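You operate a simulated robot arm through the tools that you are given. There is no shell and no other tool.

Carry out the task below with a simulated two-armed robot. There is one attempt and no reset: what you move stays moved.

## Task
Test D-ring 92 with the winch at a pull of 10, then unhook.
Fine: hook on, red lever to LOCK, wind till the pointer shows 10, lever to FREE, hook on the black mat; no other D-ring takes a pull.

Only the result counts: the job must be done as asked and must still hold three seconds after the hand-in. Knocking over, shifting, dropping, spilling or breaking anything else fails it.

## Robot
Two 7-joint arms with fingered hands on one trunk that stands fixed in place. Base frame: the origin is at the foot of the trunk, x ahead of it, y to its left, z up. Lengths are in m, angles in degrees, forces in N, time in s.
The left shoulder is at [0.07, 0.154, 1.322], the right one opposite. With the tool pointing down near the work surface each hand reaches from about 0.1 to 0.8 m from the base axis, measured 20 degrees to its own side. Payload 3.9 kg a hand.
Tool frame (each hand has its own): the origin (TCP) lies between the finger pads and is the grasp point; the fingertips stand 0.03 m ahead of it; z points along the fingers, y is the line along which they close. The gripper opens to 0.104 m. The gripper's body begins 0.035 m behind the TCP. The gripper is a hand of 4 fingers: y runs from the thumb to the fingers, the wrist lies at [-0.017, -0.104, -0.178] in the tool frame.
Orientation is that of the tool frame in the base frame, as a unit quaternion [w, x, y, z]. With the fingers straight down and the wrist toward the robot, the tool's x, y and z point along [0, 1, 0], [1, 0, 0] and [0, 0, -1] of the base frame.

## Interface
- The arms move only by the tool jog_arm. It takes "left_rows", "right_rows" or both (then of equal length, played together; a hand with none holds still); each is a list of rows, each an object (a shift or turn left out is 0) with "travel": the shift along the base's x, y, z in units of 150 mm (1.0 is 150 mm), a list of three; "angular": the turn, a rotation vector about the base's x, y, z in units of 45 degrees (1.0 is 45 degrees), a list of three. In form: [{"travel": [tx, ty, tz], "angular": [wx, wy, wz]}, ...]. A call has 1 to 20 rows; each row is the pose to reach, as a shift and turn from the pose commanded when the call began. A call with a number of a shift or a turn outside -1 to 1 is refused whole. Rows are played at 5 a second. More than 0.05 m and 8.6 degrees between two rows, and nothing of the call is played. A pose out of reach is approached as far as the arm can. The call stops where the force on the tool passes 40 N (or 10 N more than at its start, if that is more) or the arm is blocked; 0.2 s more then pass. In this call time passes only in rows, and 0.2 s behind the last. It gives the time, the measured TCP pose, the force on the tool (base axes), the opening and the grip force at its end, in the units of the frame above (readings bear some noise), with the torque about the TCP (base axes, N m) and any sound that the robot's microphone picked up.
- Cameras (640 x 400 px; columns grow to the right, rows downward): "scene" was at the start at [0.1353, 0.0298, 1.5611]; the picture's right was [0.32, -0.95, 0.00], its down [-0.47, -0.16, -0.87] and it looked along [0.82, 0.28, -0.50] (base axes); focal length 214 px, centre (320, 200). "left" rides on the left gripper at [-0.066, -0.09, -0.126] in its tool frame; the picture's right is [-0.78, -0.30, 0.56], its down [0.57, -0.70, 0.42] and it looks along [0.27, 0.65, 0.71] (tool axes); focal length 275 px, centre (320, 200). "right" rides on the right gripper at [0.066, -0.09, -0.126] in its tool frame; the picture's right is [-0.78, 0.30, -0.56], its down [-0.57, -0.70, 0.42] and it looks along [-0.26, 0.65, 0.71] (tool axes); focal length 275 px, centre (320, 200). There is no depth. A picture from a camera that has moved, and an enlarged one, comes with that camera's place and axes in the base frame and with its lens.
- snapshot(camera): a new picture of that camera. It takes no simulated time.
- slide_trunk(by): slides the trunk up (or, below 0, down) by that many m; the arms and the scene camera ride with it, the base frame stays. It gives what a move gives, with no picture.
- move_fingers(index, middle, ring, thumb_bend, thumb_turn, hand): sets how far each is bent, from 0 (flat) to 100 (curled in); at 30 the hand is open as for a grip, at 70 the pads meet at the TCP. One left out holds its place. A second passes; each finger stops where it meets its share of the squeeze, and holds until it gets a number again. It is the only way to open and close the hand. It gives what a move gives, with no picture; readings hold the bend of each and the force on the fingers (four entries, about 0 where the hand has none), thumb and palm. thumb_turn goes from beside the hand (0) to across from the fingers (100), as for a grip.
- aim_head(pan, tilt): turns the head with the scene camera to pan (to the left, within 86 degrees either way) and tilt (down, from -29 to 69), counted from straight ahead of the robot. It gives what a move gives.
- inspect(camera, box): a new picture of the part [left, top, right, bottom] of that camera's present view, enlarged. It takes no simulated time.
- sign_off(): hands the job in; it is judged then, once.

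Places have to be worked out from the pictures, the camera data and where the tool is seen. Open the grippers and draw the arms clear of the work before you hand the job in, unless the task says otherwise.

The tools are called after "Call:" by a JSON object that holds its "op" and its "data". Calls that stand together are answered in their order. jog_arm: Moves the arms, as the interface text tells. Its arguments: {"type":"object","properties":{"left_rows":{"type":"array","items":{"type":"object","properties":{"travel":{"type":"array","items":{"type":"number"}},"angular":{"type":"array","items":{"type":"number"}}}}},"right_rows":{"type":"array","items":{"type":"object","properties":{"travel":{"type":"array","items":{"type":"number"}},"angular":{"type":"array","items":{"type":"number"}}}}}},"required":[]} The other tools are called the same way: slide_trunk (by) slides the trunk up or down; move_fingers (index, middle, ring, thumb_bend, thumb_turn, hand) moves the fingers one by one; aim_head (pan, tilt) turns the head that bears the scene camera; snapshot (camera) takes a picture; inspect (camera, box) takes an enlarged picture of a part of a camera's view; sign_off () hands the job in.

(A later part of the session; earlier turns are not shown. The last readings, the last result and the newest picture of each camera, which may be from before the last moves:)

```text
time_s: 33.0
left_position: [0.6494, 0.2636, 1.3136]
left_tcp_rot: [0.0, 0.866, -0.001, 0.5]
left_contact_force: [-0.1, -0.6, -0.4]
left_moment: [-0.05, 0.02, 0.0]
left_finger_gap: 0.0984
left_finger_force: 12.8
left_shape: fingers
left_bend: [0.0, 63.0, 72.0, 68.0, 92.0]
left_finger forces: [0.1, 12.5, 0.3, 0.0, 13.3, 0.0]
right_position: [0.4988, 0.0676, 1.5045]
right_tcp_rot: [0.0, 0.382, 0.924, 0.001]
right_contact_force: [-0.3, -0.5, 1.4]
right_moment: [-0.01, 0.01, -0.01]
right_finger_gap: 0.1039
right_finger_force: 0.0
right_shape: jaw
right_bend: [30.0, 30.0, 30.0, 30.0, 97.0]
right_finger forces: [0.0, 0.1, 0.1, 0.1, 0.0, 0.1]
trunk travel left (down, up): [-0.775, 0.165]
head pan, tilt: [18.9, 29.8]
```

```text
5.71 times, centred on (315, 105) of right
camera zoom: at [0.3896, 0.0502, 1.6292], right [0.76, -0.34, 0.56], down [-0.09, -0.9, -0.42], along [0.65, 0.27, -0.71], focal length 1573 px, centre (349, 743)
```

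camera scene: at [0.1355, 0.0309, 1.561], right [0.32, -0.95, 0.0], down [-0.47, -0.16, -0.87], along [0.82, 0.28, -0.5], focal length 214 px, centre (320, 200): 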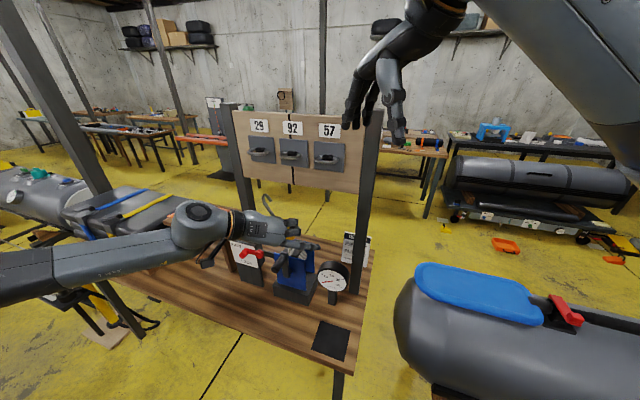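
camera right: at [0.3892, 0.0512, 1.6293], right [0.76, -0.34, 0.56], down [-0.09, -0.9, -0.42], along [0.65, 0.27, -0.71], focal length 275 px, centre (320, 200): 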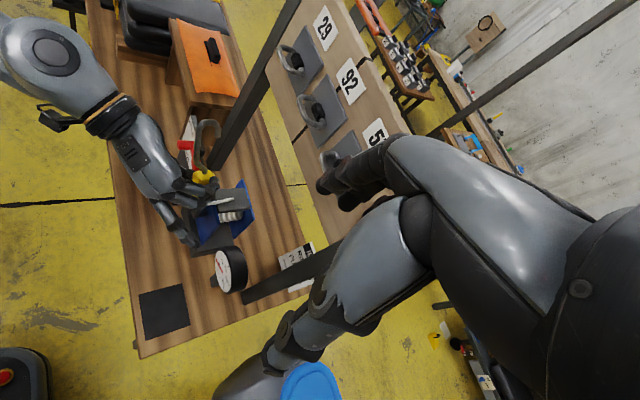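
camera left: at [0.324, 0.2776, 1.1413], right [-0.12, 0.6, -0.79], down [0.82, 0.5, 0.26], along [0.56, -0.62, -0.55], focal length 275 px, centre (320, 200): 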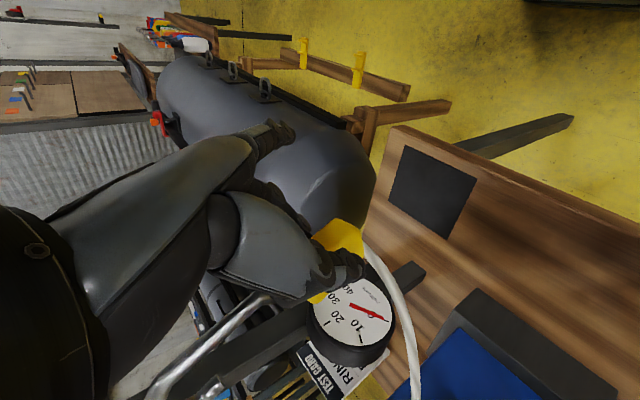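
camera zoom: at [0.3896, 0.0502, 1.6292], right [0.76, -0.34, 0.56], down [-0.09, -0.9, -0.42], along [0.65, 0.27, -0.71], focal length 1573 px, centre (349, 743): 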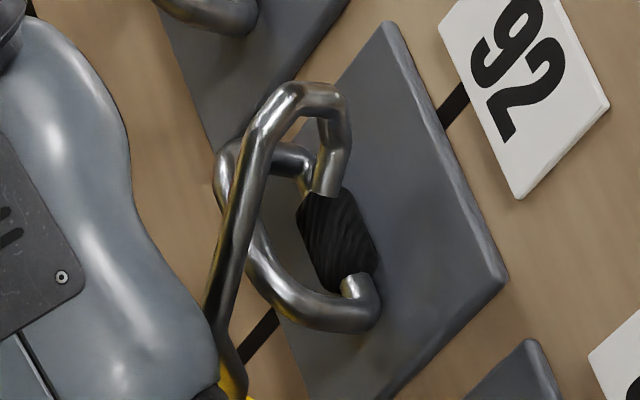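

Projecting the tip straight down by 2 cm lands it in the middle of the gap between bar and sleeve. I lower in small steps, watching the force.

Call:
{"op": "jog_arm", "data": {"left_rows": [{"travel": [0, 0, -0.035]}, {"travel": [0, 0, -0.07]}, {"travel": [0, 0, -0.1]}, {"travel": [0, 0, -0.13]}, {"travel": [0, 0, -0.16]}]}}

Call:
{"op": "inspect", "data": {"camera": "scene", "box": [265, 135, 325, 195]}}

Call:
{"op": "inspect", "data": {"camera": "right", "box": [280, 70, 350, 140]}}

```text
time_s: 34.2
left_position: [0.6489, 0.2619, 1.288]
left_tcp_rot: [0.001, 0.866, 0.0, 0.501]
left_contact_force: [-0.2, -0.2, -2.3]
left_moment: [0.01, 0.06, 0.01]
left_finger_gap: 0.0985
left_finger_force: 13.0
left_shape: fingers
left_bend: [0.0, 63.0, 72.0, 68.0, 92.0]
left_finger forces: [0.1, 12.3, 0.2, 0.1, 13.2, 0.0]
right_position: [0.4999, 0.0667, 1.5037]
right_tcp_rot: [0.0, 0.382, 0.924, 0.0]
right_contact_force: [0.5, -0.3, -1.2]
right_moment: [0.01, -0.02, 0.02]
right_finger_gap: 0.1038
right_finger_force: 0.1
right_shape: jaw
right_bend: [30.0, 30.0, 30.0, 30.0, 97.0]
right_finger forces: [0.1, 0.0, 0.0, 0.0, 0.2, 0.0]
trunk travel left (down, up): [-0.775, 0.165]
head pan, tilt: [18.9, 29.8]
```

```text
6.67 times, centred on (295, 165) of scene
camera zoom: at [0.1359, 0.0299, 1.561], right [0.32, -0.95, 0.0], down [-0.47, -0.16, -0.87], along [0.82, 0.28, -0.5], focal length 1430 px, centre (487, 433)
```

zoom: 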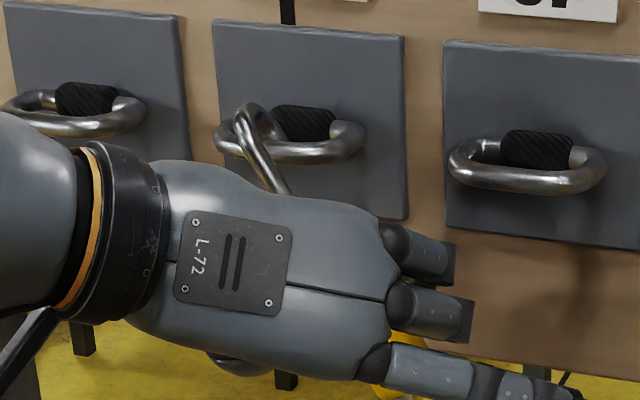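

```text
5.71 times, centred on (315, 105) of right
camera zoom: at [0.3897, 0.0502, 1.6292], right [0.76, -0.34, 0.56], down [-0.09, -0.9, -0.42], along [0.64, 0.27, -0.71], focal length 1573 px, centre (349, 743)
```

zoom: 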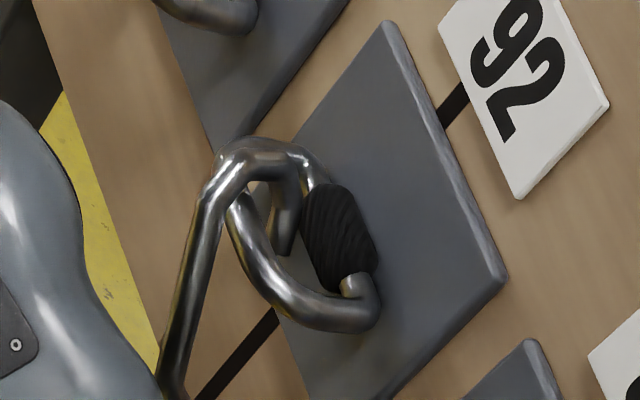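

The tip is in the loop, between the front bar and the sleeve. I lower on until the arch seats on the bar.

Call:
{"op": "jog_arm", "data": {"left_rows": [{"travel": [0, 0, -0.025]}, {"travel": [0, 0, -0.05]}, {"travel": [0, 0, -0.075]}]}}

Call:
{"op": "inspect", "data": {"camera": "scene", "box": [265, 135, 325, 195]}}

Call:
{"op": "inspect", "data": {"camera": "right", "box": [280, 70, 350, 140]}}

```text
time_s: 35.0
left_position: [0.6475, 0.262, 1.277]
left_tcp_rot: [0.001, 0.866, 0.001, 0.5]
left_contact_force: [0.2, 0.6, 2.5]
left_moment: [0.14, 0.04, 0.01]
left_finger_gap: 0.0992
left_finger_force: 14.0
left_shape: fingers
left_bend: [0.0, 63.0, 72.0, 68.0, 93.0]
left_finger forces: [0.1, 12.6, 1.9, 0.0, 14.1, 0.0]
right_position: [0.4974, 0.0672, 1.5042]
right_tcp_rot: [0.0, 0.381, 0.924, 0.0]
right_contact_force: [0.1, 0.1, -0.6]
right_moment: [-0.01, -0.04, -0.01]
right_finger_gap: 0.104
right_finger_force: 0.1
right_shape: jaw
right_bend: [30.0, 30.0, 30.0, 30.0, 97.0]
right_finger forces: [0.0, 0.0, 0.0, 0.0, 0.1, 0.1]
trunk travel left (down, up): [-0.775, 0.165]
head pan, tilt: [18.9, 29.8]
```

```text
6.67 times, centred on (295, 165) of scene
camera zoom: at [0.1347, 0.0298, 1.5612], right [0.33, -0.95, 0.0], down [-0.47, -0.16, -0.87], along [0.82, 0.28, -0.5], focal length 1430 px, centre (487, 433)
```

zoom: 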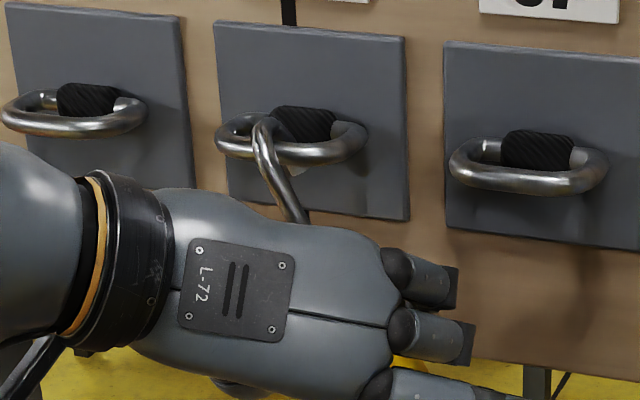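

```text
5.71 times, centred on (315, 105) of right
camera zoom: at [0.3884, 0.0501, 1.6296], right [0.76, -0.34, 0.56], down [-0.09, -0.9, -0.42], along [0.65, 0.27, -0.71], focal length 1573 px, centre (349, 743)
```

zoom: 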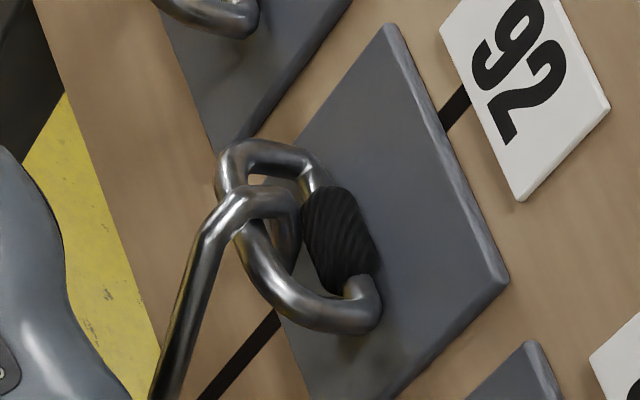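

The hook is seated on ring 92's bar; the load has shifted to the ring. I loosen the grip a little so the hook can hang by itself.

Call:
{"op": "move_fingers", "data": {"hand": "left", "middle": 54, "ring": 50, "thumb_bend": 54}}

Call:
{"op": "inspect", "data": {"camera": "scene", "box": [255, 135, 355, 215]}}

Call:
{"op": "inspect", "data": {"camera": "right", "box": [240, 70, 360, 190]}}

```text
time_s: 36.0
left_position: [0.6475, 0.262, 1.2762]
left_tcp_rot: [-0.001, 0.866, 0.0, 0.5]
left_contact_force: [-0.9, 0.4, 0.4]
left_moment: [0.03, -0.03, 0.0]
left_finger_gap: 0.1151
left_finger_force: 0.4
left_shape: fingers
left_bend: [0.0, 54.0, 50.0, 54.0, 97.0]
left_finger forces: [0.1, 0.1, 0.1, 0.1, 0.3, 0.0]
right_position: [0.4987, 0.067, 1.5046]
right_tcp_rot: [0.0, 0.381, 0.924, 0.0]
right_contact_force: [0.3, 0.4, 0.3]
right_moment: [-0.01, -0.02, -0.02]
right_finger_gap: 0.1039
right_finger_force: 0.1
right_shape: jaw
right_bend: [30.0, 30.0, 30.0, 30.0, 97.0]
right_finger forces: [0.0, 0.0, 0.1, 0.1, 0.0, 0.1]
trunk travel left (down, up): [-0.775, 0.165]
head pan, tilt: [18.9, 29.8]
```

```text
5.00 times, centred on (305, 175) of scene
camera zoom: at [0.1356, 0.0299, 1.5611], right [0.32, -0.95, 0.0], down [-0.47, -0.16, -0.87], along [0.82, 0.28, -0.5], focal length 1072 px, centre (395, 325)
```

zoom: 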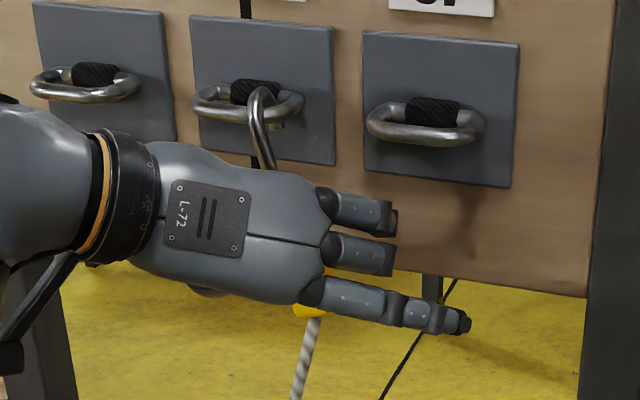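

```text
3.33 times, centred on (300, 130) of right
camera zoom: at [0.3894, 0.0502, 1.6293], right [0.76, -0.34, 0.56], down [-0.09, -0.9, -0.42], along [0.65, 0.27, -0.71], focal length 918 px, centre (387, 433)
```

zoom: 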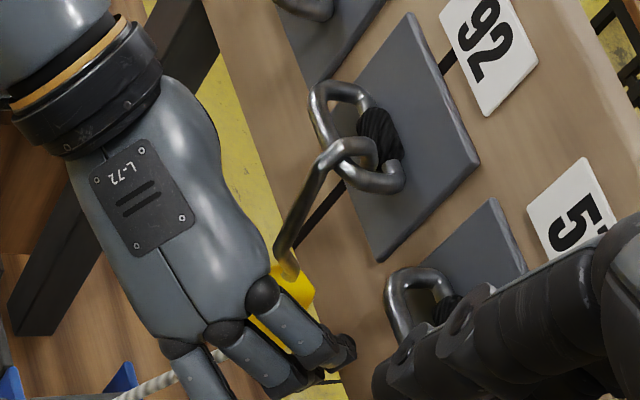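

The hook hangs on the ring and the grip is free. I open the fingers fully and check how it hangs before backing out.

Call:
{"op": "move_fingers", "data": {"hand": "left", "middle": 28, "ring": 28, "thumb_bend": 25}}

Call:
{"op": "inspect", "data": {"camera": "scene", "box": [255, 135, 355, 215]}}

Call:
{"op": "inspect", "data": {"camera": "right", "box": [240, 70, 360, 190]}}

Call:
{"op": "snapshot", "data": {"camera": "left"}}

```text
time_s: 37.0
left_position: [0.6485, 0.2619, 1.2767]
left_tcp_rot: [0.0, 0.866, 0.0, 0.5]
left_contact_force: [0.1, 0.7, 0.4]
left_moment: [0.0, 0.02, -0.04]
left_finger_gap: 0.1469
left_finger_force: 0.1
left_shape: fingers
left_bend: [0.0, 28.0, 28.0, 25.0, 97.0]
left_finger forces: [0.0, 0.1, 0.0, 0.1, 0.1, 0.0]
right_position: [0.5001, 0.067, 1.5055]
right_tcp_rot: [0.0, 0.382, 0.924, 0.001]
right_contact_force: [-0.5, 0.1, -0.1]
right_moment: [0.03, 0.0, -0.01]
right_finger_gap: 0.1036
right_finger_force: 0.1
right_shape: jaw
right_bend: [30.0, 30.0, 30.0, 30.0, 97.0]
right_finger forces: [0.1, 0.0, 0.0, 0.0, 0.0, 0.1]
trunk travel left (down, up): [-0.775, 0.165]
head pan, tilt: [18.9, 29.8]
```

```text
5.00 times, centred on (305, 175) of scene
camera zoom: at [0.1354, 0.0297, 1.5611], right [0.32, -0.95, 0.0], down [-0.47, -0.16, -0.87], along [0.82, 0.28, -0.5], focal length 1072 px, centre (395, 325)
```

zoom: 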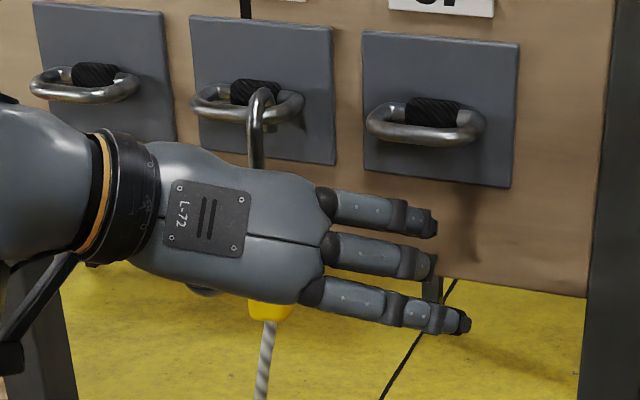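

```text
3.33 times, centred on (300, 130) of right
camera zoom: at [0.3892, 0.05, 1.6293], right [0.76, -0.34, 0.56], down [-0.09, -0.9, -0.42], along [0.65, 0.27, -0.71], focal length 918 px, centre (387, 433)
```

zoom: 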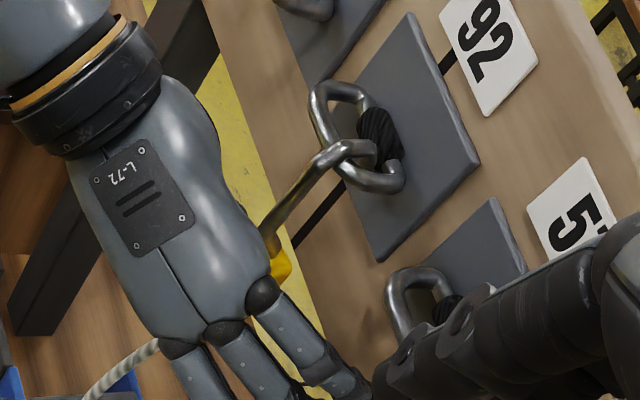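

```text
taken
camera left: at [0.5075, 0.3504, 1.2834], right [0.09, 0.3, -0.95], down [0.65, 0.7, 0.28], along [0.75, -0.65, -0.13], focal length 275 px, centre (320, 200)
```

left: 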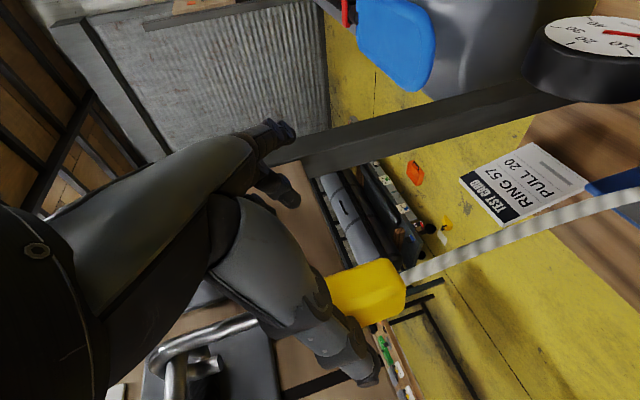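

The hook hangs upright on ring 92 with the rope running to the winch. I back the left hand straight out, slightly upward.

Call:
{"op": "jog_arm", "data": {"left_rows": [{"travel": [-0.1, 0, 0.02]}, {"travel": [-0.25, 0, 0.05]}, {"travel": [-0.45, 0, 0.1]}, {"travel": [-0.7, 0, 0.15]}, {"travel": [-0.95, 0, 0.15]}]}}

Call:
{"op": "snapshot", "data": {"camera": "scene"}}

Call:
{"op": "inspect", "data": {"camera": "scene", "box": [225, 120, 345, 200]}}

Call:
{"op": "inspect", "data": {"camera": "right", "box": [200, 70, 360, 230]}}

```text
time_s: 38.2
left_position: [0.5019, 0.2606, 1.2963]
left_tcp_rot: [-0.001, 0.869, 0.0, 0.495]
left_contact_force: [-0.4, -2.4, 7.6]
left_moment: [0.15, 0.46, 0.06]
left_finger_gap: 0.1476
left_finger_force: 0.1
left_shape: fingers
left_bend: [0.0, 28.0, 28.0, 25.0, 97.0]
left_finger forces: [0.1, 0.0, 0.0, 0.0, 0.1, 0.2]
right_position: [0.4962, 0.0628, 1.5047]
right_tcp_rot: [0.0, 0.383, 0.924, 0.0]
right_contact_force: [-0.9, -0.2, -0.1]
right_moment: [-0.02, 0.01, -0.01]
right_finger_gap: 0.1038
right_finger_force: 0.1
right_shape: jaw
right_bend: [30.0, 30.0, 30.0, 30.0, 97.0]
right_finger forces: [0.0, 0.0, 0.0, 0.0, 0.0, 0.0]
trunk travel left (down, up): [-0.775, 0.165]
head pan, tilt: [18.9, 29.8]
```

```text
taken
camera scene: at [0.133, 0.0266, 1.5615], right [0.32, -0.95, 0.0], down [-0.47, -0.16, -0.87], along [0.82, 0.28, -0.5], focal length 214 px, centre (320, 200)
```

scene: 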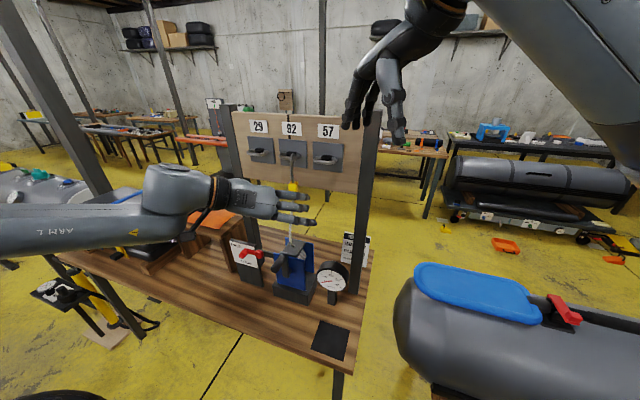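

```text
5.00 times, centred on (285, 160) of scene
camera zoom: at [0.133, 0.0266, 1.5615], right [0.32, -0.95, 0.0], down [-0.47, -0.16, -0.87], along [0.82, 0.28, -0.5], focal length 1072 px, centre (495, 400)
```

zoom: 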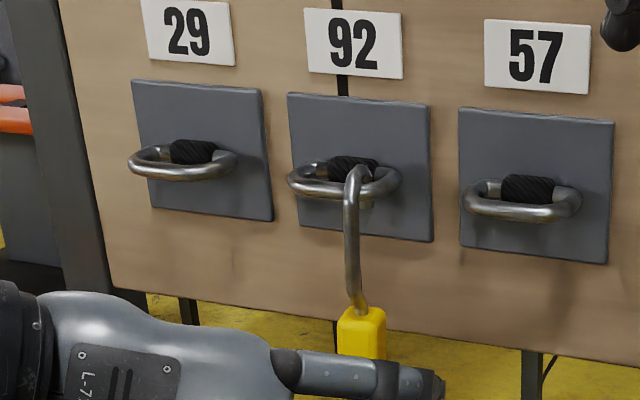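

```text
2.50 times, centred on (280, 150) of right
camera zoom: at [0.3868, 0.0466, 1.6303], right [0.76, -0.34, 0.56], down [-0.09, -0.9, -0.43], along [0.65, 0.27, -0.71], focal length 688 px, centre (420, 325)
```

zoom: 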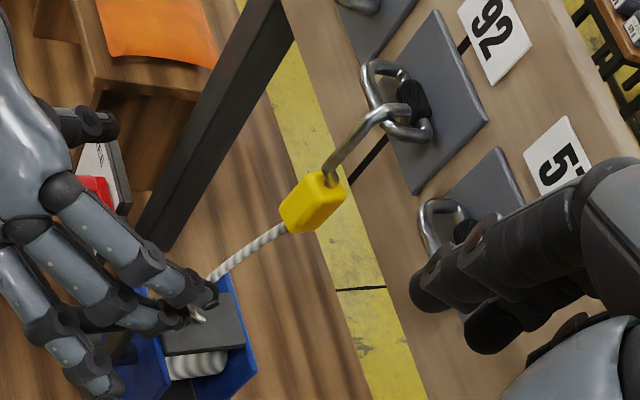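

The hook hangs well on ring 92. Next is the lever: its knob sits at about (0.577–0.605, 0.474, 1.02), pointing left at FREE, and must swing down to LOCK. I curl the middle and ring, extend the index as a pusher, and move left.

Call:
{"op": "move_fingers", "data": {"hand": "left", "index": 32, "middle": 95, "ring": 95, "thumb_bend": 25}}

Call:
{"op": "jog_arm", "data": {"left_rows": [{"travel": [0.05, 0.2, -0.05]}, {"travel": [0.1, 0.4, -0.1]}, {"travel": [0.15, 0.6, -0.15]}, {"travel": [0.2, 0.8, -0.2]}, {"travel": [0.25, 1.0, -0.25]}]}}

Call:
{"op": "snapshot", "data": {"camera": "scene"}}

Call:
{"op": "snapshot", "data": {"camera": "left"}}

```text
time_s: 39.2
left_position: [0.5075, 0.263, 1.2999]
left_tcp_rot: [0.0, 0.866, 0.001, 0.5]
left_contact_force: [-0.8, 0.0, 0.1]
left_moment: [-0.01, 0.05, -0.02]
left_finger_gap: 0.1064
left_finger_force: 0.0
left_shape: fingers
left_bend: [32.0, 95.0, 95.0, 25.0, 97.0]
left_finger forces: [0.0, 0.0, 0.1, 0.0, 0.1, 0.0]
right_position: [0.4997, 0.0672, 1.504]
right_tcp_rot: [0.0, 0.381, 0.924, -0.001]
right_contact_force: [-0.1, -0.2, 0.2]
right_moment: [-0.01, 0.02, -0.01]
right_finger_gap: 0.1037
right_finger_force: 0.1
right_shape: jaw
right_bend: [30.0, 30.0, 30.0, 30.0, 97.0]
right_finger forces: [0.0, 0.0, 0.1, 0.0, 0.1, 0.1]
trunk travel left (down, up): [-0.775, 0.165]
head pan, tilt: [18.9, 29.8]
```

```text
time_s: 40.4
left_position: [0.5432, 0.4133, 1.2599]
left_tcp_rot: [0.001, 0.866, 0.0, 0.5]
left_contact_force: [-0.2, 0.3, -0.4]
left_moment: [-0.04, 0.01, -0.04]
left_finger_gap: 0.1065
left_finger_force: 0.0
left_shape: fingers
left_bend: [32.0, 95.0, 95.0, 25.0, 97.0]
left_finger forces: [0.0, 0.0, 0.0, 0.1, 0.0, 0.0]
right_position: [0.4988, 0.0688, 1.504]
right_tcp_rot: [-0.001, 0.382, 0.924, -0.001]
right_contact_force: [-0.4, -0.4, -0.6]
right_moment: [0.01, 0.04, 0.0]
right_finger_gap: 0.1036
right_finger_force: 0.0
right_shape: jaw
right_bend: [30.0, 30.0, 30.0, 30.0, 97.0]
right_finger forces: [0.0, 0.0, 0.0, 0.0, 0.0, 0.0]
trunk travel left (down, up): [-0.775, 0.165]
head pan, tilt: [18.9, 29.8]
```

```text
taken
camera scene: at [0.1364, 0.0318, 1.561], right [0.33, -0.95, 0.0], down [-0.47, -0.16, -0.87], along [0.82, 0.28, -0.5], focal length 214 px, centre (320, 200)
```

scene: 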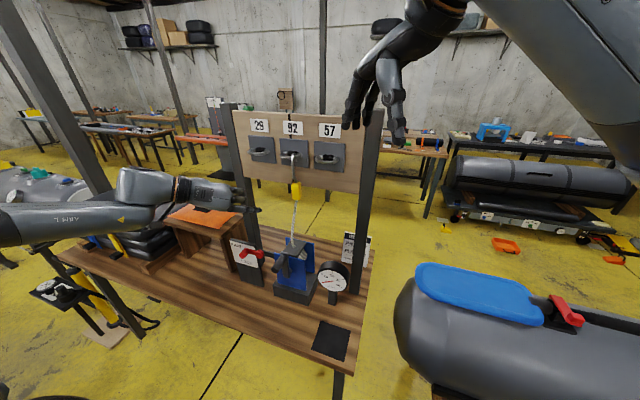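

```text
taken
camera left: at [0.4029, 0.5019, 1.2663], right [0.09, 0.29, -0.95], down [0.65, 0.7, 0.28], along [0.75, -0.65, -0.13], focal length 275 px, centre (320, 200)
```

left: 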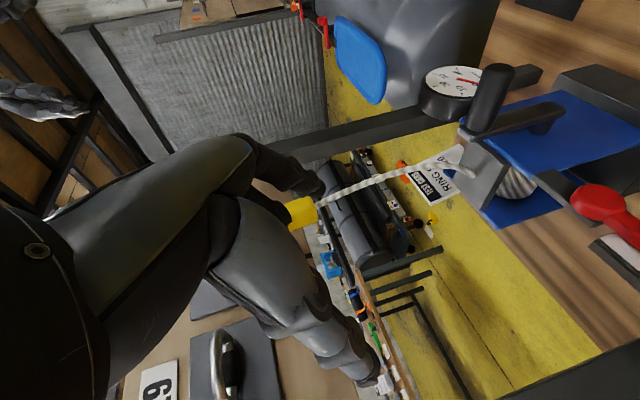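

Clear of everything. I zoom on the lever and crank again with both cameras to refine their places.

Call:
{"op": "inspect", "data": {"camera": "left", "box": [440, 50, 640, 250]}}

Call:
{"op": "inspect", "data": {"camera": "scene", "box": [220, 225, 310, 300]}}

Call:
{"op": "inspect", "data": {"camera": "right", "box": [150, 90, 270, 210]}}

```text
2.00 times, centred on (540, 150) of left
camera zoom: at [0.4029, 0.5019, 1.2663], right [0.09, 0.29, -0.95], down [0.65, 0.7, 0.28], along [0.75, -0.65, -0.13], focal length 551 px, centre (-120, 300)
```

zoom: 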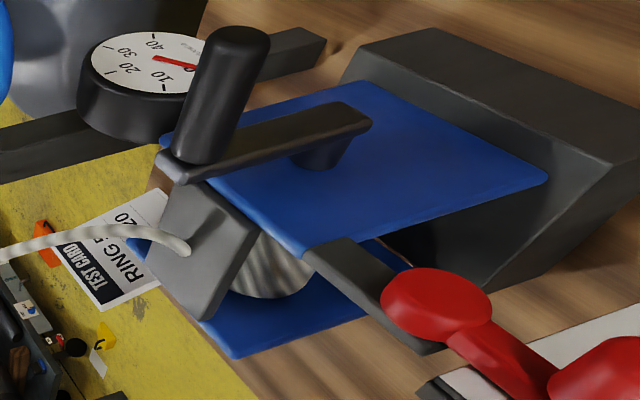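

```text
5.33 times, centred on (265, 262) of scene
camera zoom: at [0.1364, 0.0318, 1.561], right [0.33, -0.95, 0.0], down [-0.47, -0.16, -0.87], along [0.82, 0.28, -0.5], focal length 1144 px, centre (613, -133)
```

zoom: 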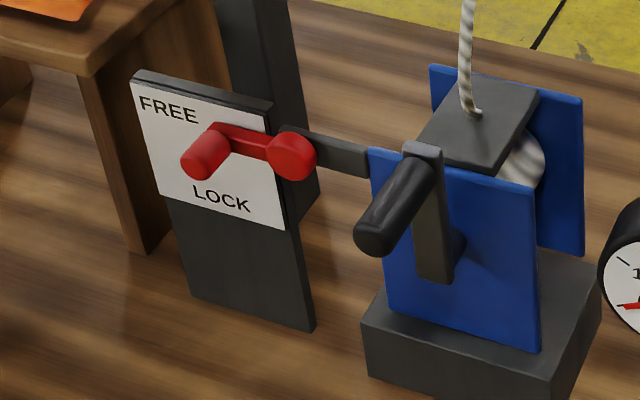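

```text
3.33 times, centred on (210, 150) of right
camera zoom: at [0.3902, 0.0523, 1.6289], right [0.76, -0.34, 0.56], down [-0.09, -0.9, -0.42], along [0.64, 0.27, -0.71], focal length 918 px, centre (687, 367)
```

zoom: 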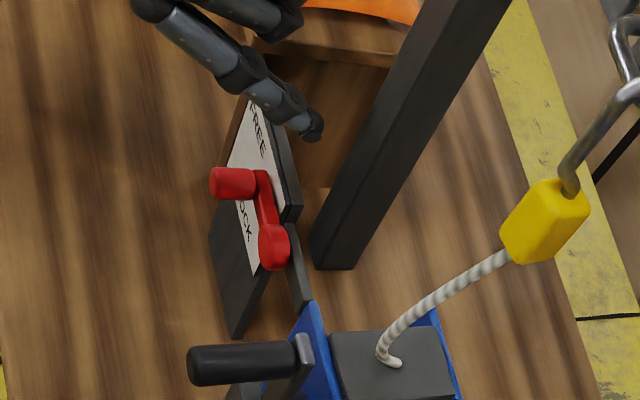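

Lever hub is at about (0.605, 0.421, 1.011) and the knob at (0.575, 0.473, 1.018), so LOCK is a swing of roughly 50° downward. I bring the index tip above the knob.

Call:
{"op": "jog_arm", "data": {"left_rows": [{"travel": [0.04, 0.15, -0.16]}, {"travel": [0.08, 0.3, -0.32]}, {"travel": [0.12, 0.45, -0.48]}, {"travel": [0.17, 0.6, -0.64]}, {"travel": [0.21, 0.75, -0.8]}, {"travel": [0.25, 0.75, -0.95]}]}}

Call:
{"op": "inspect", "data": {"camera": "scene", "box": [180, 200, 310, 300]}}

Call:
{"op": "inspect", "data": {"camera": "right", "box": [130, 60, 250, 180]}}

Call:
{"op": "snapshot", "data": {"camera": "left"}}

```text
time_s: 41.8
left_position: [0.5805, 0.5256, 1.1191]
left_tcp_rot: [0.001, 0.866, 0.001, 0.5]
left_contact_force: [0.6, -0.2, 0.6]
left_moment: [0.02, -0.03, -0.03]
left_finger_gap: 0.1066
left_finger_force: 0.0
left_shape: fingers
left_bend: [32.0, 95.0, 95.0, 25.0, 97.0]
left_finger forces: [0.0, 0.1, 0.0, 0.0, 0.1, 0.1]
right_position: [0.498, 0.0677, 1.504]
right_tcp_rot: [0.0, 0.382, 0.924, -0.001]
right_contact_force: [0.6, -0.4, 0.6]
right_moment: [-0.03, -0.01, 0.0]
right_finger_gap: 0.1039
right_finger_force: 0.0
right_shape: jaw
right_bend: [30.0, 30.0, 30.0, 30.0, 97.0]
right_finger forces: [0.0, 0.1, 0.1, 0.1, 0.1, 0.1]
trunk travel left (down, up): [-0.775, 0.165]
head pan, tilt: [18.9, 29.8]
```

```text
4.00 times, centred on (245, 250) of scene
camera zoom: at [0.136, 0.0301, 1.5611], right [0.33, -0.95, 0.0], down [-0.47, -0.16, -0.87], along [0.82, 0.28, -0.5], focal length 858 px, centre (620, 0)
```

zoom: 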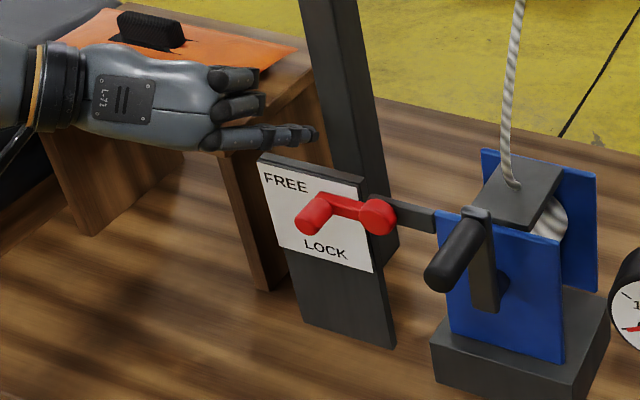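

```text
3.33 times, centred on (190, 120) of right
camera zoom: at [0.3899, 0.0505, 1.6291], right [0.76, -0.34, 0.56], down [-0.09, -0.9, -0.42], along [0.64, 0.27, -0.71], focal length 918 px, centre (753, 467)
```

zoom: 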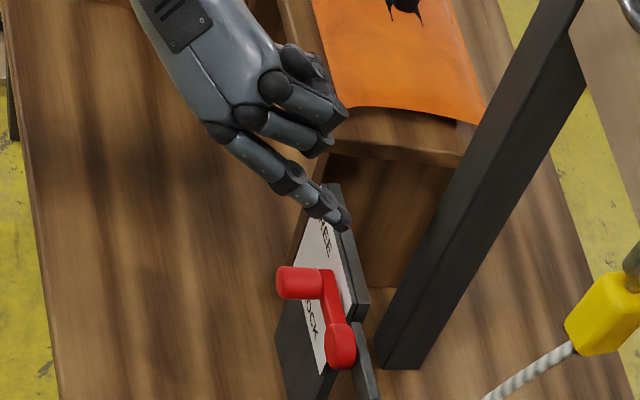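

```text
taken
camera left: at [0.4395, 0.6131, 1.1263], right [0.09, 0.3, -0.95], down [0.65, 0.7, 0.28], along [0.75, -0.65, -0.13], focal length 275 px, centre (320, 200)
```

left: 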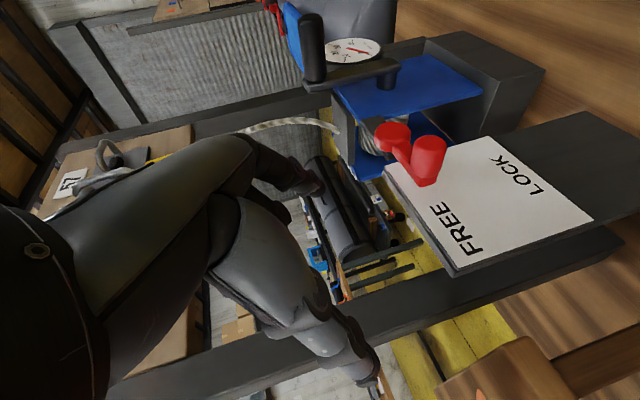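

The extended index lies crosswise over the knob, its tip about 2 cm past it and 8 cm above. I descend toward the knob and check before pushing.

Call:
{"op": "jog_arm", "data": {"left_rows": [{"travel": [0, 0.02, -0.1]}, {"travel": [0, 0.04, -0.2]}, {"travel": [0, 0.06, -0.3]}, {"travel": [0, 0.06, -0.4]}]}}

Call:
{"op": "inspect", "data": {"camera": "scene", "box": [200, 220, 300, 300]}}

Call:
{"op": "inspect", "data": {"camera": "right", "box": [130, 80, 230, 180]}}

Call:
{"op": "inspect", "data": {"camera": "left", "box": [200, 80, 520, 320]}}

```text
time_s: 42.8
left_position: [0.5813, 0.5338, 1.061]
left_tcp_rot: [0.0, 0.866, 0.0, 0.501]
left_contact_force: [0.7, 0.5, 0.5]
left_moment: [0.01, -0.02, 0.0]
left_finger_gap: 0.1065
left_finger_force: 0.1
left_shape: fingers
left_bend: [32.0, 95.0, 95.0, 25.0, 97.0]
left_finger forces: [0.1, 0.1, 0.0, 0.0, 0.0, 0.0]
right_position: [0.4993, 0.0664, 1.504]
right_tcp_rot: [0.0, 0.381, 0.924, 0.0]
right_contact_force: [-0.4, 0.2, 0.3]
right_moment: [0.0, 0.01, 0.02]
right_finger_gap: 0.1039
right_finger_force: 0.2
right_shape: jaw
right_bend: [30.0, 30.0, 30.0, 30.0, 97.0]
right_finger forces: [0.0, 0.0, 0.0, 0.0, 0.1, 0.0]
trunk travel left (down, up): [-0.775, 0.165]
head pan, tilt: [18.9, 29.8]
```

```text
5.00 times, centred on (250, 260) of scene
camera zoom: at [0.1356, 0.0303, 1.5611], right [0.32, -0.95, 0.0], down [-0.47, -0.16, -0.87], along [0.82, 0.28, -0.5], focal length 1072 px, centre (670, -100)
```

zoom: 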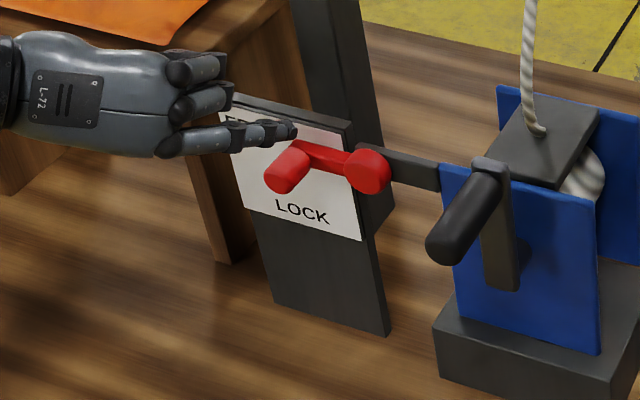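

```text
4.00 times, centred on (180, 130) of right
camera zoom: at [0.3893, 0.0506, 1.6293], right [0.76, -0.34, 0.56], down [-0.09, -0.9, -0.42], along [0.65, 0.27, -0.71], focal length 1101 px, centre (880, 480)
```

zoom: 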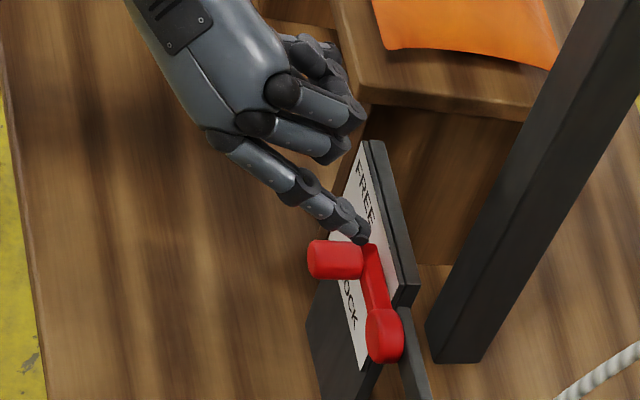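

```text
1.67 times, centred on (360, 200) of left
camera zoom: at [0.4397, 0.6224, 1.067], right [0.1, 0.3, -0.95], down [0.65, 0.7, 0.28], along [0.75, -0.65, -0.13], focal length 459 px, centre (253, 200)
```

zoom: 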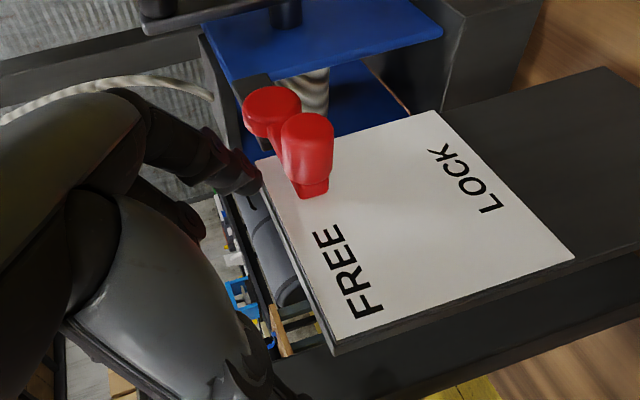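

The lever points at FREE, and the index tip is just over the knob at about (0.59, 0.467, 1.048). I shift slightly right for more overlap and push down in small steps.

Call:
{"op": "jog_arm", "data": {"left_rows": [{"travel": [0, -0.08, -0.02]}, {"travel": [0, -0.1, -0.08]}, {"travel": [0, -0.11, -0.14]}, {"travel": [0, -0.12, -0.2]}, {"travel": [0, -0.13, -0.26]}]}}

Call:
{"op": "inspect", "data": {"camera": "scene", "box": [200, 220, 300, 300]}}

Call:
{"op": "inspect", "data": {"camera": "left", "box": [200, 80, 520, 320]}}

```text
time_s: 44.0
left_position: [0.581, 0.5148, 1.0211]
left_tcp_rot: [0.0, 0.866, 0.0, 0.5]
left_contact_force: [-1.0, -0.4, 0.8]
left_moment: [-0.01, 0.03, -0.09]
left_finger_gap: 0.1071
left_finger_force: 1.0
left_shape: fingers
left_bend: [31.0, 95.0, 95.0, 25.0, 97.0]
left_finger forces: [1.1, 0.0, 0.1, 0.1, 0.0, 0.0]
right_position: [0.4986, 0.067, 1.5035]
right_tcp_rot: [0.001, 0.382, 0.924, 0.0]
right_contact_force: [-0.2, -0.9, 0.4]
right_moment: [0.02, 0.02, -0.04]
right_finger_gap: 0.1037
right_finger_force: 0.2
right_shape: jaw
right_bend: [30.0, 30.0, 30.0, 30.0, 97.0]
right_finger forces: [0.0, 0.1, 0.0, 0.0, 0.0, 0.0]
trunk travel left (down, up): [-0.775, 0.165]
head pan, tilt: [18.9, 29.8]
```

```text
5.00 times, centred on (250, 260) of scene
camera zoom: at [0.1358, 0.0299, 1.561], right [0.32, -0.95, 0.0], down [-0.47, -0.16, -0.87], along [0.82, 0.28, -0.5], focal length 1072 px, centre (670, -100)
```

zoom: 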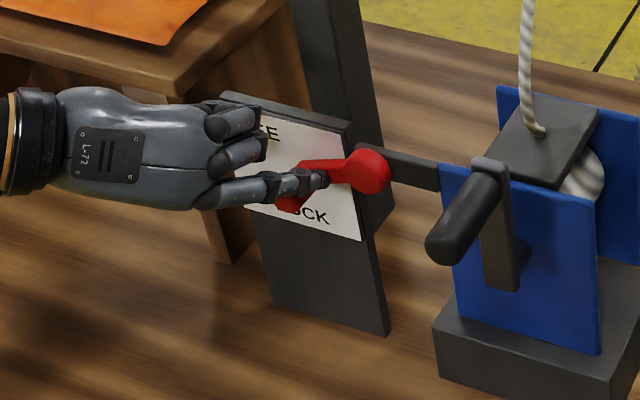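

```text
1.67 times, centred on (360, 200) of left
camera zoom: at [0.4391, 0.6022, 1.0277], right [0.09, 0.3, -0.95], down [0.65, 0.7, 0.28], along [0.75, -0.65, -0.13], focal length 459 px, centre (253, 200)
```

zoom: 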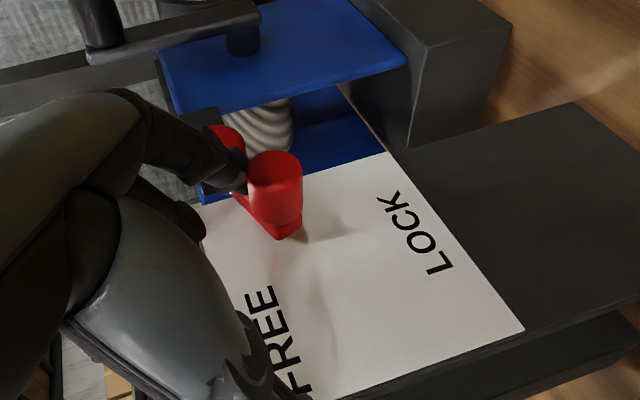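

The finger is on the knob with about 1 N and the lever has begun to move. I keep pushing down along the arc.

Call:
{"op": "jog_arm", "data": {"left_rows": [{"travel": [0, -0.01, -0.05]}, {"travel": [0, -0.02, -0.1]}, {"travel": [0, -0.03, -0.15]}, {"travel": [0, -0.045, -0.2]}]}}

Call:
{"op": "inspect", "data": {"camera": "scene", "box": [200, 220, 300, 300]}}

Call:
{"op": "inspect", "data": {"camera": "left", "box": [200, 80, 520, 320]}}

```text
time_s: 45.0
left_position: [0.581, 0.5039, 0.9959]
left_tcp_rot: [-0.001, 0.865, 0.0, 0.502]
left_contact_force: [1.5, -4.2, 11.9]
left_moment: [-0.79, -0.1, 0.07]
left_finger_gap: 0.1115
left_finger_force: 6.1
left_shape: fingers
left_bend: [29.0, 95.0, 95.0, 25.0, 97.0]
left_finger forces: [11.9, 0.0, 0.0, 0.0, 0.0, 0.0]
right_position: [0.4967, 0.0629, 1.5067]
right_tcp_rot: [0.001, 0.383, 0.924, 0.002]
right_contact_force: [0.0, -0.7, -0.2]
right_moment: [-0.01, 0.04, -0.02]
right_finger_gap: 0.1037
right_finger_force: 0.1
right_shape: jaw
right_bend: [30.0, 30.0, 30.0, 30.0, 97.0]
right_finger forces: [0.0, 0.1, 0.1, 0.0, 0.0, 0.1]
trunk travel left (down, up): [-0.775, 0.165]
head pan, tilt: [18.9, 29.8]
```

```text
5.00 times, centred on (250, 260) of scene
camera zoom: at [0.1329, 0.0262, 1.5617], right [0.32, -0.95, 0.0], down [-0.47, -0.16, -0.87], along [0.82, 0.28, -0.5], focal length 1072 px, centre (670, -100)
```

zoom: 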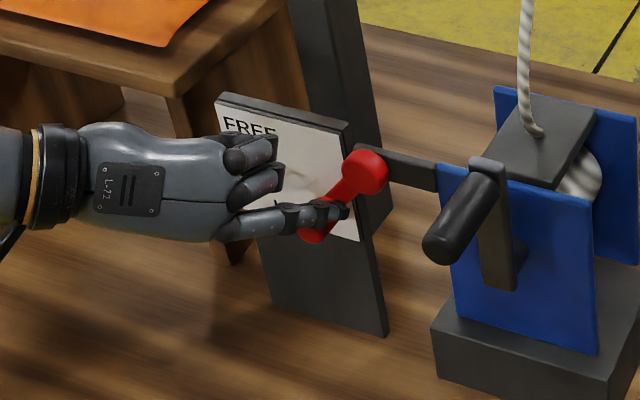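

```text
1.67 times, centred on (360, 200) of left
camera zoom: at [0.4396, 0.5927, 1.0013], right [0.1, 0.3, -0.95], down [0.65, 0.7, 0.29], along [0.75, -0.65, -0.12], focal length 459 px, centre (253, 200)
```

zoom: 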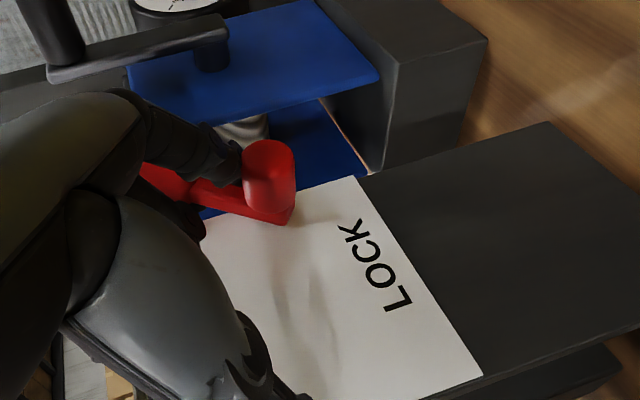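

The force rose to 12 N at the end stop and the lever now points down at LOCK. I lift the finger off and check that it stays.

Call:
{"op": "jog_arm", "data": {"left_rows": [{"travel": [-0.02, 0.02, 0.1]}, {"travel": [-0.1, 0.05, 0.3]}, {"travel": [-0.2, 0.05, 0.55]}, {"travel": [-0.3, 0.0, 0.8]}]}}

Call:
{"op": "inspect", "data": {"camera": "scene", "box": [200, 220, 300, 300]}}

Call:
{"op": "inspect", "data": {"camera": "right", "box": [130, 80, 260, 210]}}

Call:
{"op": "snapshot", "data": {"camera": "scene"}}

```text
time_s: 46.0
left_position: [0.5354, 0.5037, 1.11]
left_tcp_rot: [0.0, 0.866, 0.0, 0.5]
left_contact_force: [-1.6, 0.0, 0.8]
left_moment: [-0.02, 0.03, 0.02]
left_finger_gap: 0.1066
left_finger_force: 0.1
left_shape: fingers
left_bend: [32.0, 95.0, 95.0, 25.0, 97.0]
left_finger forces: [0.0, 0.0, 0.1, 0.0, 0.1, 0.1]
right_position: [0.4981, 0.0649, 1.505]
right_tcp_rot: [0.0, 0.383, 0.924, -0.001]
right_contact_force: [-0.4, 0.1, 0.1]
right_moment: [0.01, 0.03, -0.01]
right_finger_gap: 0.1038
right_finger_force: 0.1
right_shape: jaw
right_bend: [30.0, 30.0, 30.0, 30.0, 97.0]
right_finger forces: [0.1, 0.0, 0.0, 0.1, 0.1, 0.1]
trunk travel left (down, up): [-0.775, 0.165]
head pan, tilt: [18.9, 29.8]
```

```text
5.00 times, centred on (250, 260) of scene
camera zoom: at [0.1346, 0.0285, 1.5611], right [0.32, -0.95, 0.0], down [-0.47, -0.16, -0.87], along [0.82, 0.28, -0.5], focal length 1072 px, centre (670, -100)
```

zoom: 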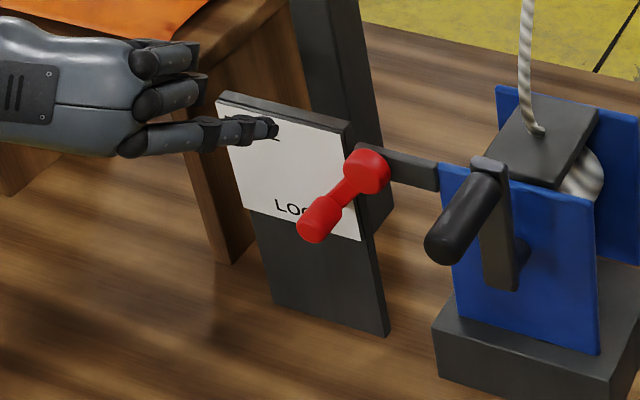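

```text
3.08 times, centred on (195, 145) of right
camera zoom: at [0.3885, 0.0484, 1.6295], right [0.76, -0.34, 0.56], down [-0.09, -0.9, -0.43], along [0.65, 0.27, -0.71], focal length 847 px, centre (705, 369)
```

zoom: 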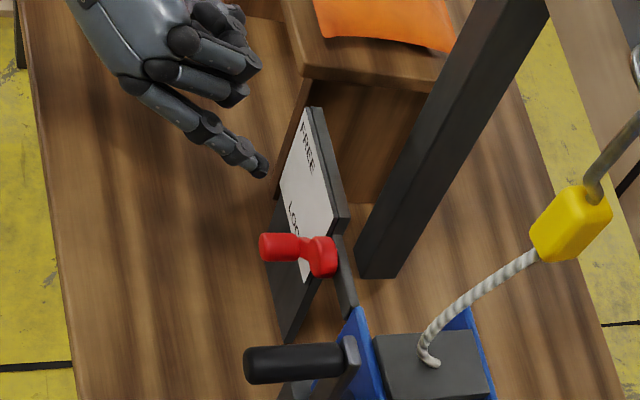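

```text
taken
camera scene: at [0.1346, 0.0285, 1.5611], right [0.32, -0.95, 0.0], down [-0.47, -0.16, -0.87], along [0.82, 0.28, -0.5], focal length 214 px, centre (320, 200)
```

scene: 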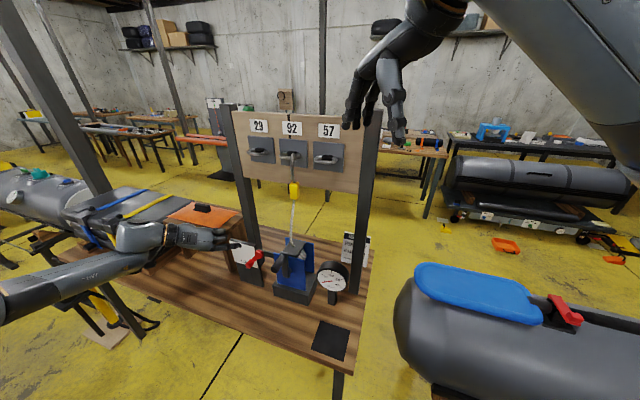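

The lever holds at LOCK. Now the crank: I zoom on it and on the gauge to get the hub, the arm angle and the handle size.

Call:
{"op": "inspect", "data": {"camera": "scene", "box": [265, 230, 325, 310]}}

Call:
{"op": "inspect", "data": {"camera": "left", "box": [260, 0, 560, 180]}}

Call:
{"op": "inspect", "data": {"camera": "scene", "box": [310, 250, 360, 300]}}

```text
5.00 times, centred on (295, 270) of scene
camera zoom: at [0.1346, 0.0285, 1.5611], right [0.32, -0.95, 0.0], down [-0.47, -0.16, -0.87], along [0.82, 0.28, -0.5], focal length 1072 px, centre (445, -150)
```

zoom: 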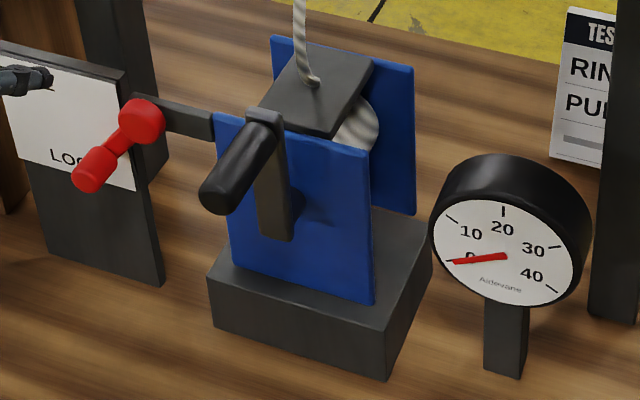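

```text
2.13 times, centred on (410, 90) of left
camera zoom: at [0.3942, 0.5934, 1.1168], right [0.1, 0.3, -0.95], down [0.65, 0.7, 0.28], along [0.75, -0.65, -0.13], focal length 587 px, centre (128, 435)
```

zoom: 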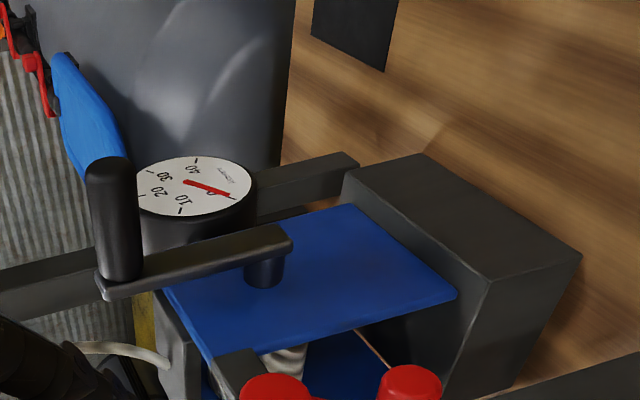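

```text
8.00 times, centred on (335, 275) of scene
camera zoom: at [0.1346, 0.0285, 1.5611], right [0.32, -0.95, 0.0], down [-0.47, -0.16, -0.87], along [0.82, 0.28, -0.5], focal length 1716 px, centre (200, -400)
```

zoom: 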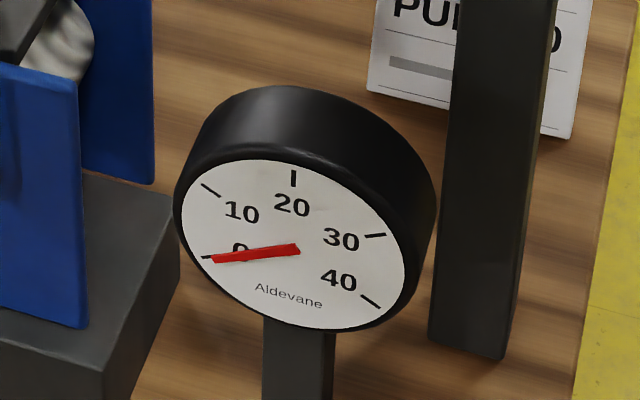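

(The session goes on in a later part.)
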